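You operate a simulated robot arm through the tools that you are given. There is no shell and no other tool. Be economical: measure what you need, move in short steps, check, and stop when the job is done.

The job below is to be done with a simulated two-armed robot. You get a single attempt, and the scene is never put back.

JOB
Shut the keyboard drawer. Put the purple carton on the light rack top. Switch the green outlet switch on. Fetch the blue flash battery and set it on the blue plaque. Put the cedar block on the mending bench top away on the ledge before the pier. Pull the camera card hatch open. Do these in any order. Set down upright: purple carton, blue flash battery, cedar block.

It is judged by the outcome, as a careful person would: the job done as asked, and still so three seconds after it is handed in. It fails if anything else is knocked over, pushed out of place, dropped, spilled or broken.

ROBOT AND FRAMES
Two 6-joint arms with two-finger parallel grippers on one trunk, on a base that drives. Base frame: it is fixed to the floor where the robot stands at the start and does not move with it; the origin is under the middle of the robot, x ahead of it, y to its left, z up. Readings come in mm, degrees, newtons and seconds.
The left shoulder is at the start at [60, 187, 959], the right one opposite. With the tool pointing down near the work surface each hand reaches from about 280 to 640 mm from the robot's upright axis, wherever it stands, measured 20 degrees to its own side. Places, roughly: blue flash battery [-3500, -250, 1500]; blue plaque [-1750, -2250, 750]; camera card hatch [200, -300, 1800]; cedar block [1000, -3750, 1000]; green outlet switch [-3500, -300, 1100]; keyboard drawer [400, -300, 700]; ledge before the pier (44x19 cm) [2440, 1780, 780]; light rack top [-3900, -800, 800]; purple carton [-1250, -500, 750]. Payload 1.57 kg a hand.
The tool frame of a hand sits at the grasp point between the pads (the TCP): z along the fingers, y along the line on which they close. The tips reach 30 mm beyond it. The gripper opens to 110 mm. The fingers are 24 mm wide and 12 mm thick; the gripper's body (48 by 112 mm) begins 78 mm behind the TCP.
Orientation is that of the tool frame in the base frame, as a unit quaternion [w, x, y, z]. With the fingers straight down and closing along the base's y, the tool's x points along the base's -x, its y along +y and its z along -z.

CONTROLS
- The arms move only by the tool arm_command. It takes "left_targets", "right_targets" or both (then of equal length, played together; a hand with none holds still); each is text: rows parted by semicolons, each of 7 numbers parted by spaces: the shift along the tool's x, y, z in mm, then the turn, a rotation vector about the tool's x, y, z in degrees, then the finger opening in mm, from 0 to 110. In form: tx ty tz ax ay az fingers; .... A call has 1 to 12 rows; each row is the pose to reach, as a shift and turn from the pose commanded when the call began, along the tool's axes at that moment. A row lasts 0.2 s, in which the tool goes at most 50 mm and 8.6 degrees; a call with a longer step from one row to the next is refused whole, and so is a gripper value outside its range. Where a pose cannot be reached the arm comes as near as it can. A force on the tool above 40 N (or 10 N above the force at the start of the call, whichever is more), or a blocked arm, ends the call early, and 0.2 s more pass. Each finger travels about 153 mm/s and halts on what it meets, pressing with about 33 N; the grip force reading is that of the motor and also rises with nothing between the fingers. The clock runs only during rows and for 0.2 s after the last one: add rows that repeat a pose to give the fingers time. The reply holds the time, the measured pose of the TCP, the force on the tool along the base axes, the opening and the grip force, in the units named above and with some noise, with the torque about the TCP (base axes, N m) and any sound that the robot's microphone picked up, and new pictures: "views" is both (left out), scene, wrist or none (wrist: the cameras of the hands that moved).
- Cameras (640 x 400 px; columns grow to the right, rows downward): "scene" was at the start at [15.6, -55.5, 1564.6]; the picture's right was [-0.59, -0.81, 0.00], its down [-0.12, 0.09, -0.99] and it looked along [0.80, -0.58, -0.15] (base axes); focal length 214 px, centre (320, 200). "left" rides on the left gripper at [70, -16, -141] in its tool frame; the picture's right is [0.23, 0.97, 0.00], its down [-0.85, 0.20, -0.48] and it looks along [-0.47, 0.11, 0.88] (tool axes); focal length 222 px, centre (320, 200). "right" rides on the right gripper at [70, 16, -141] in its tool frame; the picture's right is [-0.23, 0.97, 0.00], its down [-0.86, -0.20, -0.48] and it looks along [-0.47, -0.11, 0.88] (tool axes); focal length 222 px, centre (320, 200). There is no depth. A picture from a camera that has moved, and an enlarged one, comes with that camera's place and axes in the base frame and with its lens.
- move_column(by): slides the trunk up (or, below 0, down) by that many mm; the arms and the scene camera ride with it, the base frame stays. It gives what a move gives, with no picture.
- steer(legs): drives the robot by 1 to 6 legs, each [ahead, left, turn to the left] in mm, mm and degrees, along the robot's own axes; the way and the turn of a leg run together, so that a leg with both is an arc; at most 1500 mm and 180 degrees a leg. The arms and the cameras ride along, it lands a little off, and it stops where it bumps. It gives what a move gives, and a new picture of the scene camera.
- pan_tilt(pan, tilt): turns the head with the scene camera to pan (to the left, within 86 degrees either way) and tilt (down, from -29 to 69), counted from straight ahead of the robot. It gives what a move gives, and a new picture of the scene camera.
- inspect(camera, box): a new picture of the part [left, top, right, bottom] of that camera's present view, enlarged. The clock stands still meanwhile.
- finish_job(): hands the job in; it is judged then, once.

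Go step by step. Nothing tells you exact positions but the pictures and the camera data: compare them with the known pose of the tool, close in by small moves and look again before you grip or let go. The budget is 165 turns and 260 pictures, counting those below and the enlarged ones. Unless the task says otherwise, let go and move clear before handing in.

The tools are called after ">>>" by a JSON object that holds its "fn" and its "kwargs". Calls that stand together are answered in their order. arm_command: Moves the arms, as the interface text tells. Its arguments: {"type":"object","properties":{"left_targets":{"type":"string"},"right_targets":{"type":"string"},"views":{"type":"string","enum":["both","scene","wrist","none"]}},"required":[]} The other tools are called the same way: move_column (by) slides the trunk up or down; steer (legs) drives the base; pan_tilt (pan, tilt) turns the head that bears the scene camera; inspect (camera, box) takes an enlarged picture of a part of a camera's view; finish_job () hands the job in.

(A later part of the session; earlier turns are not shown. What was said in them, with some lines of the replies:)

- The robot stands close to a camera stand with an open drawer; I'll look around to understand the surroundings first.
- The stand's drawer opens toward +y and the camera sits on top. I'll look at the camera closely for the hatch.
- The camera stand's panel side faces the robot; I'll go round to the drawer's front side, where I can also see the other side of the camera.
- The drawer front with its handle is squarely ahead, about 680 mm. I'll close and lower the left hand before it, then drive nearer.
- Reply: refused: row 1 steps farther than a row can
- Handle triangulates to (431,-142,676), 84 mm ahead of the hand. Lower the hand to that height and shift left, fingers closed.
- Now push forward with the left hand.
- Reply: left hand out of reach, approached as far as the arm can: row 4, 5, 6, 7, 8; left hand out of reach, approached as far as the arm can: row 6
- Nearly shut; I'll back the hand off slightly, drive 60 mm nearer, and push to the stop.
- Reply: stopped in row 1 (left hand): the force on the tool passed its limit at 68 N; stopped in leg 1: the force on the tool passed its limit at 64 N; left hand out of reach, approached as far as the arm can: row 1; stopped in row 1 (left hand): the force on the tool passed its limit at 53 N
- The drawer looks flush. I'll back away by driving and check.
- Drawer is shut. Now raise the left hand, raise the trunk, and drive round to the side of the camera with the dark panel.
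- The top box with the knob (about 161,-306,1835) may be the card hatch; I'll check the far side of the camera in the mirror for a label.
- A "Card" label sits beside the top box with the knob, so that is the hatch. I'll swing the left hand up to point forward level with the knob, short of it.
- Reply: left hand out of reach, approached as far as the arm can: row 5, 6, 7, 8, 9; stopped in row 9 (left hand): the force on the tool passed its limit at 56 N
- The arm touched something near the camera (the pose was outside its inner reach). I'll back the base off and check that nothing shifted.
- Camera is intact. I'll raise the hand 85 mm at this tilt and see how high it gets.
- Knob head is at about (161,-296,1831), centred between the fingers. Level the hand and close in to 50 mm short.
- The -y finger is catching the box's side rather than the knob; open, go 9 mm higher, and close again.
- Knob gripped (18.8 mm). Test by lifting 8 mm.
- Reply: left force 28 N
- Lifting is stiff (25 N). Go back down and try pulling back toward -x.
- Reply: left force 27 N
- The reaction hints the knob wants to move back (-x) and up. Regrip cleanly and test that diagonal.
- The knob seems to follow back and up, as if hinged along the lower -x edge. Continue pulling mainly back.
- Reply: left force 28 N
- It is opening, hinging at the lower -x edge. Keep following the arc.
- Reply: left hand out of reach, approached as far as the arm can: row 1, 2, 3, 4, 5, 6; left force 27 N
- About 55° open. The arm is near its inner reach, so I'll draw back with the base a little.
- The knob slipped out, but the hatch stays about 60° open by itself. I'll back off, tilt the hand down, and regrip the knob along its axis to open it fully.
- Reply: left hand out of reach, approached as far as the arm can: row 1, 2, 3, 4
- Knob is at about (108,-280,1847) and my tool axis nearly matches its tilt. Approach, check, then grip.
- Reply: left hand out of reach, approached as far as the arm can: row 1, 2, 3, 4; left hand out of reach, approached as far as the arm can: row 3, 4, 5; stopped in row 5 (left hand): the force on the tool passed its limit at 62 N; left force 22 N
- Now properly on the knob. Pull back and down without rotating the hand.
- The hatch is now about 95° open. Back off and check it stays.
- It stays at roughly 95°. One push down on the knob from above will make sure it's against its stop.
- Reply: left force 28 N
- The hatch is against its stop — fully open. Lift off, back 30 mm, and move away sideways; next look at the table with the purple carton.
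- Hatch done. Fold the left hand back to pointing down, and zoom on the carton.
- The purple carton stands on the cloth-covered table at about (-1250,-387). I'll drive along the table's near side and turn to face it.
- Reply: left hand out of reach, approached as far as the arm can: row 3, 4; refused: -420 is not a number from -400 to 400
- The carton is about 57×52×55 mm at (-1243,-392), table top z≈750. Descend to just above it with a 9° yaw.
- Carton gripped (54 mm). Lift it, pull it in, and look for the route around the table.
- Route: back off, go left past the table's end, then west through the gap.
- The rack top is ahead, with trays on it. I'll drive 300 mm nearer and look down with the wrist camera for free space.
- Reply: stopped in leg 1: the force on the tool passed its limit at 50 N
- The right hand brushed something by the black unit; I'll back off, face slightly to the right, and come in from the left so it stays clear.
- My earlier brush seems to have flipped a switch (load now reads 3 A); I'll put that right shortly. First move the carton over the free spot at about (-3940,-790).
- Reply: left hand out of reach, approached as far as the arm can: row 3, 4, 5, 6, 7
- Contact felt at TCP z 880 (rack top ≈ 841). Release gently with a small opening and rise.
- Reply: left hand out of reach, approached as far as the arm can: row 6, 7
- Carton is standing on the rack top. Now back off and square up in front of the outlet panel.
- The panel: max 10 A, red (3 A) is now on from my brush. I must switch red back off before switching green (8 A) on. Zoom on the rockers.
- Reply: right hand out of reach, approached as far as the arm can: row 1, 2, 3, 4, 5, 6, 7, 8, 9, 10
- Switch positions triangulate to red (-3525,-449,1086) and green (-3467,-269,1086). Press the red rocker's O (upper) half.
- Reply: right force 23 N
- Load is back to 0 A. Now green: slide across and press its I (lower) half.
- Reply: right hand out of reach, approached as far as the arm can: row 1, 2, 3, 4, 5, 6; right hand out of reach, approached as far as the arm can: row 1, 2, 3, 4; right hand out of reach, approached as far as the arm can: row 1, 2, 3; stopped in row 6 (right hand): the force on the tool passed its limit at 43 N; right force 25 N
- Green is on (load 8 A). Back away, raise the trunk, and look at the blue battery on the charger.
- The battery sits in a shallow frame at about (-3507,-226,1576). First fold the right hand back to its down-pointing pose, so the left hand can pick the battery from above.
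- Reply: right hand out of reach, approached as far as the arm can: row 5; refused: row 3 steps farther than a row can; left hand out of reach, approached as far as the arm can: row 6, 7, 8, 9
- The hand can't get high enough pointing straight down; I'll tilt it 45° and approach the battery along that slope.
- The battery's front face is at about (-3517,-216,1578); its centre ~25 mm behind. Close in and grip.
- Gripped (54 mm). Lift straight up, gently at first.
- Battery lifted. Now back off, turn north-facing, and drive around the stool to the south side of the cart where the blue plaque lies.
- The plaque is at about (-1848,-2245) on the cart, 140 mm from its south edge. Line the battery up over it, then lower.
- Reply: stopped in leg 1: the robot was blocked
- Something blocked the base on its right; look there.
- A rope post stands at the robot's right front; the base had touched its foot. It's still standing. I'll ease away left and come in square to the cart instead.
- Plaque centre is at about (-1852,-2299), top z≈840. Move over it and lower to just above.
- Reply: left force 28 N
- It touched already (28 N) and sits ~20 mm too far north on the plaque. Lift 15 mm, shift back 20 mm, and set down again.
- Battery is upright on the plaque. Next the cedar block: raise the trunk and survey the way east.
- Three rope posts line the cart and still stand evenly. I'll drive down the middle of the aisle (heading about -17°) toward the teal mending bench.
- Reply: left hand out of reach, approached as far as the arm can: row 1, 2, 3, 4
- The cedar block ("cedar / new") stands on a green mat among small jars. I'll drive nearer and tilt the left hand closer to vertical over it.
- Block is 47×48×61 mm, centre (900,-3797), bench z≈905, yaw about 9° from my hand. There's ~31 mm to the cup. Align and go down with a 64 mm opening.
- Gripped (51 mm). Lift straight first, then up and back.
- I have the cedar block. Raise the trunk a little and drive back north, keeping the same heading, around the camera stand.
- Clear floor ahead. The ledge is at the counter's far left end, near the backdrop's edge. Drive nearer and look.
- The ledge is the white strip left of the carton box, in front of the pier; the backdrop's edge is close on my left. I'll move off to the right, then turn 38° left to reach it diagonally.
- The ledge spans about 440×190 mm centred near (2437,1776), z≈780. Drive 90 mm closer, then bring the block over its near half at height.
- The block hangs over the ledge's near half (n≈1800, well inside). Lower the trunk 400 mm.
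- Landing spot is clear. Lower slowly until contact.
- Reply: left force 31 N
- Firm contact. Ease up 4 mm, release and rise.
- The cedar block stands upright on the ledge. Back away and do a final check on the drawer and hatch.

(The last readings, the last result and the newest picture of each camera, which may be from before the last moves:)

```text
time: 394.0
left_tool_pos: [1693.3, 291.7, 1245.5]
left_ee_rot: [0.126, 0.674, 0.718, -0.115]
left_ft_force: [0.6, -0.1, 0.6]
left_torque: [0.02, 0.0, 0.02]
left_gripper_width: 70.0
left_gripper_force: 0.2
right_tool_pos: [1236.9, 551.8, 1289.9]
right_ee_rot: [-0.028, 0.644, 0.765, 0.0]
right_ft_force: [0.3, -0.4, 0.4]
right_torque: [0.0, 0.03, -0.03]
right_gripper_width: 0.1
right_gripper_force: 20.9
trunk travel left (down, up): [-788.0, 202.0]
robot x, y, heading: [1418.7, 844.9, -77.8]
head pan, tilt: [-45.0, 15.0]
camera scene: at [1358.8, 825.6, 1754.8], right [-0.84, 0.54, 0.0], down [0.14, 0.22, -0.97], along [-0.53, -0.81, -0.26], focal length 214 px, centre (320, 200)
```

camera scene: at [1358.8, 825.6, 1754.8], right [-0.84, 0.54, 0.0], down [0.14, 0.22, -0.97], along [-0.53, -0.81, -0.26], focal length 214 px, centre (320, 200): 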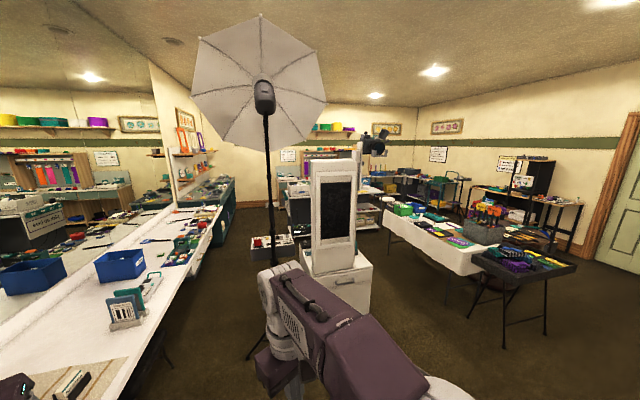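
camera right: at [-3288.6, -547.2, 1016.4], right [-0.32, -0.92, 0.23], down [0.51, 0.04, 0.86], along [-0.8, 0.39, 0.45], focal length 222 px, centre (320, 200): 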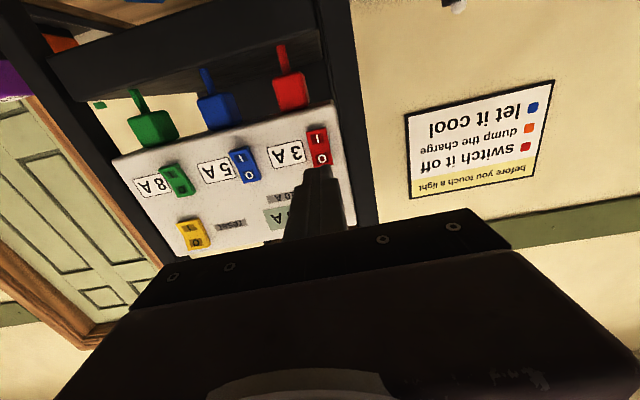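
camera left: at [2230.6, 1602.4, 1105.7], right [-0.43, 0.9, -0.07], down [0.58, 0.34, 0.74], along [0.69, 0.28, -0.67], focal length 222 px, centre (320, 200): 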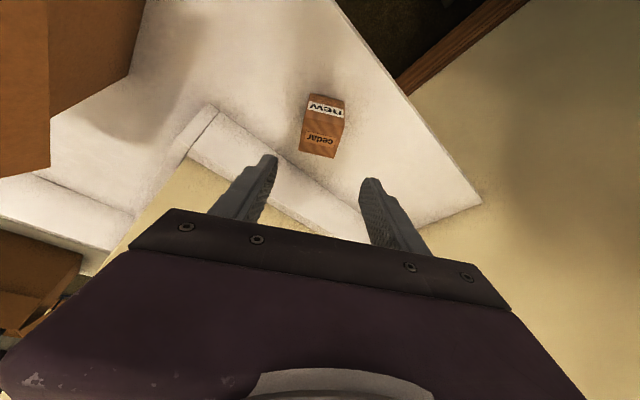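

>>> {"fn": "inspect", "kwargs": {"camera": "scene", "box": [330, 110, 430, 180]}}

>>> {"fn": "inspect", "kwargs": {"camera": "scene", "box": [290, 220, 400, 330]}}

>>> {"fn": "inspect", "kwargs": {"camera": "scene", "box": [460, 140, 600, 240]}}

```text
5.71 times, centred on (380, 145) of scene
camera zoom: at [1358.8, 825.6, 1754.8], right [-0.84, 0.54, 0.0], down [0.14, 0.22, -0.97], along [-0.53, -0.81, -0.26], focal length 1226 px, centre (-23, 514)
```

zoom: 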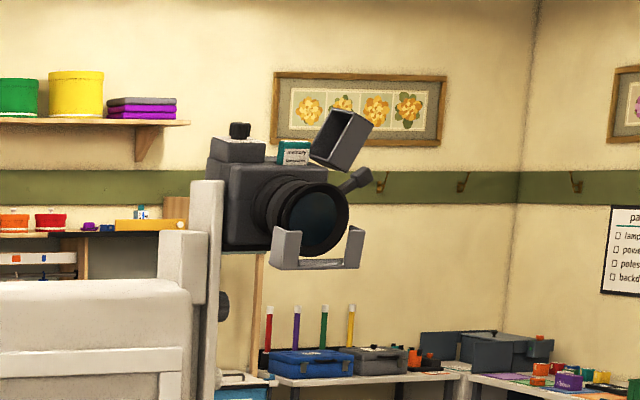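

```text
3.64 times, centred on (345, 275) of scene
camera zoom: at [1358.8, 825.6, 1754.8], right [-0.84, 0.54, 0.0], down [0.14, 0.22, -0.97], along [-0.53, -0.81, -0.26], focal length 780 px, centre (229, -73)
```

zoom: 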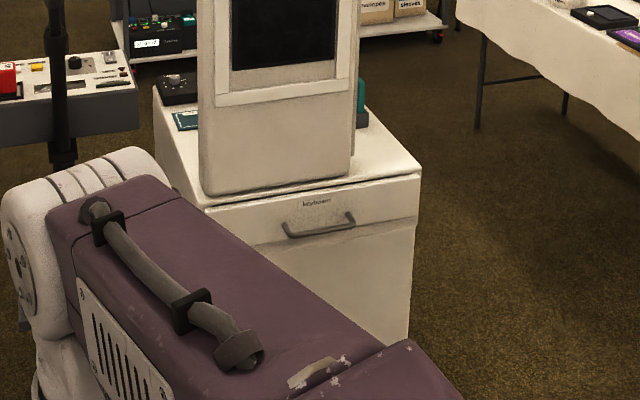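

```text
4.00 times, centred on (530, 190) of scene
camera zoom: at [1358.8, 825.6, 1754.8], right [-0.84, 0.54, 0.0], down [0.14, 0.22, -0.97], along [-0.53, -0.81, -0.26], focal length 858 px, centre (-520, 240)
```

zoom: 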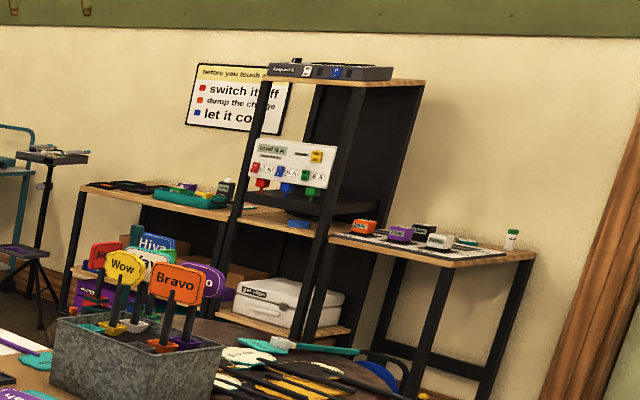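

The hatch is open with the card showing, the drawer is shut, the panel still reads as switched on, and everything carried stands where it was set. I'm handing in.

>>> {"fn": "finish_job", "kwargs": {}}

```text
The job is handed in.
```

I did all six parts of the job and handed it in.

- **Drawer and hatch:** The keyboard drawer is shut and the camera card hatch is open against its stop.
- **Switch:** The green outlet switch is on, and the panel read 8 A.
- **Set down upright:** The purple carton is on the light rack top, the blue flash battery on the blue plaque and the cedar block on the ledge.

My arm also knocked the red outlet switch on, which I turned back off. The base touched the foot of a rope post too; it is still standing and looked in place.
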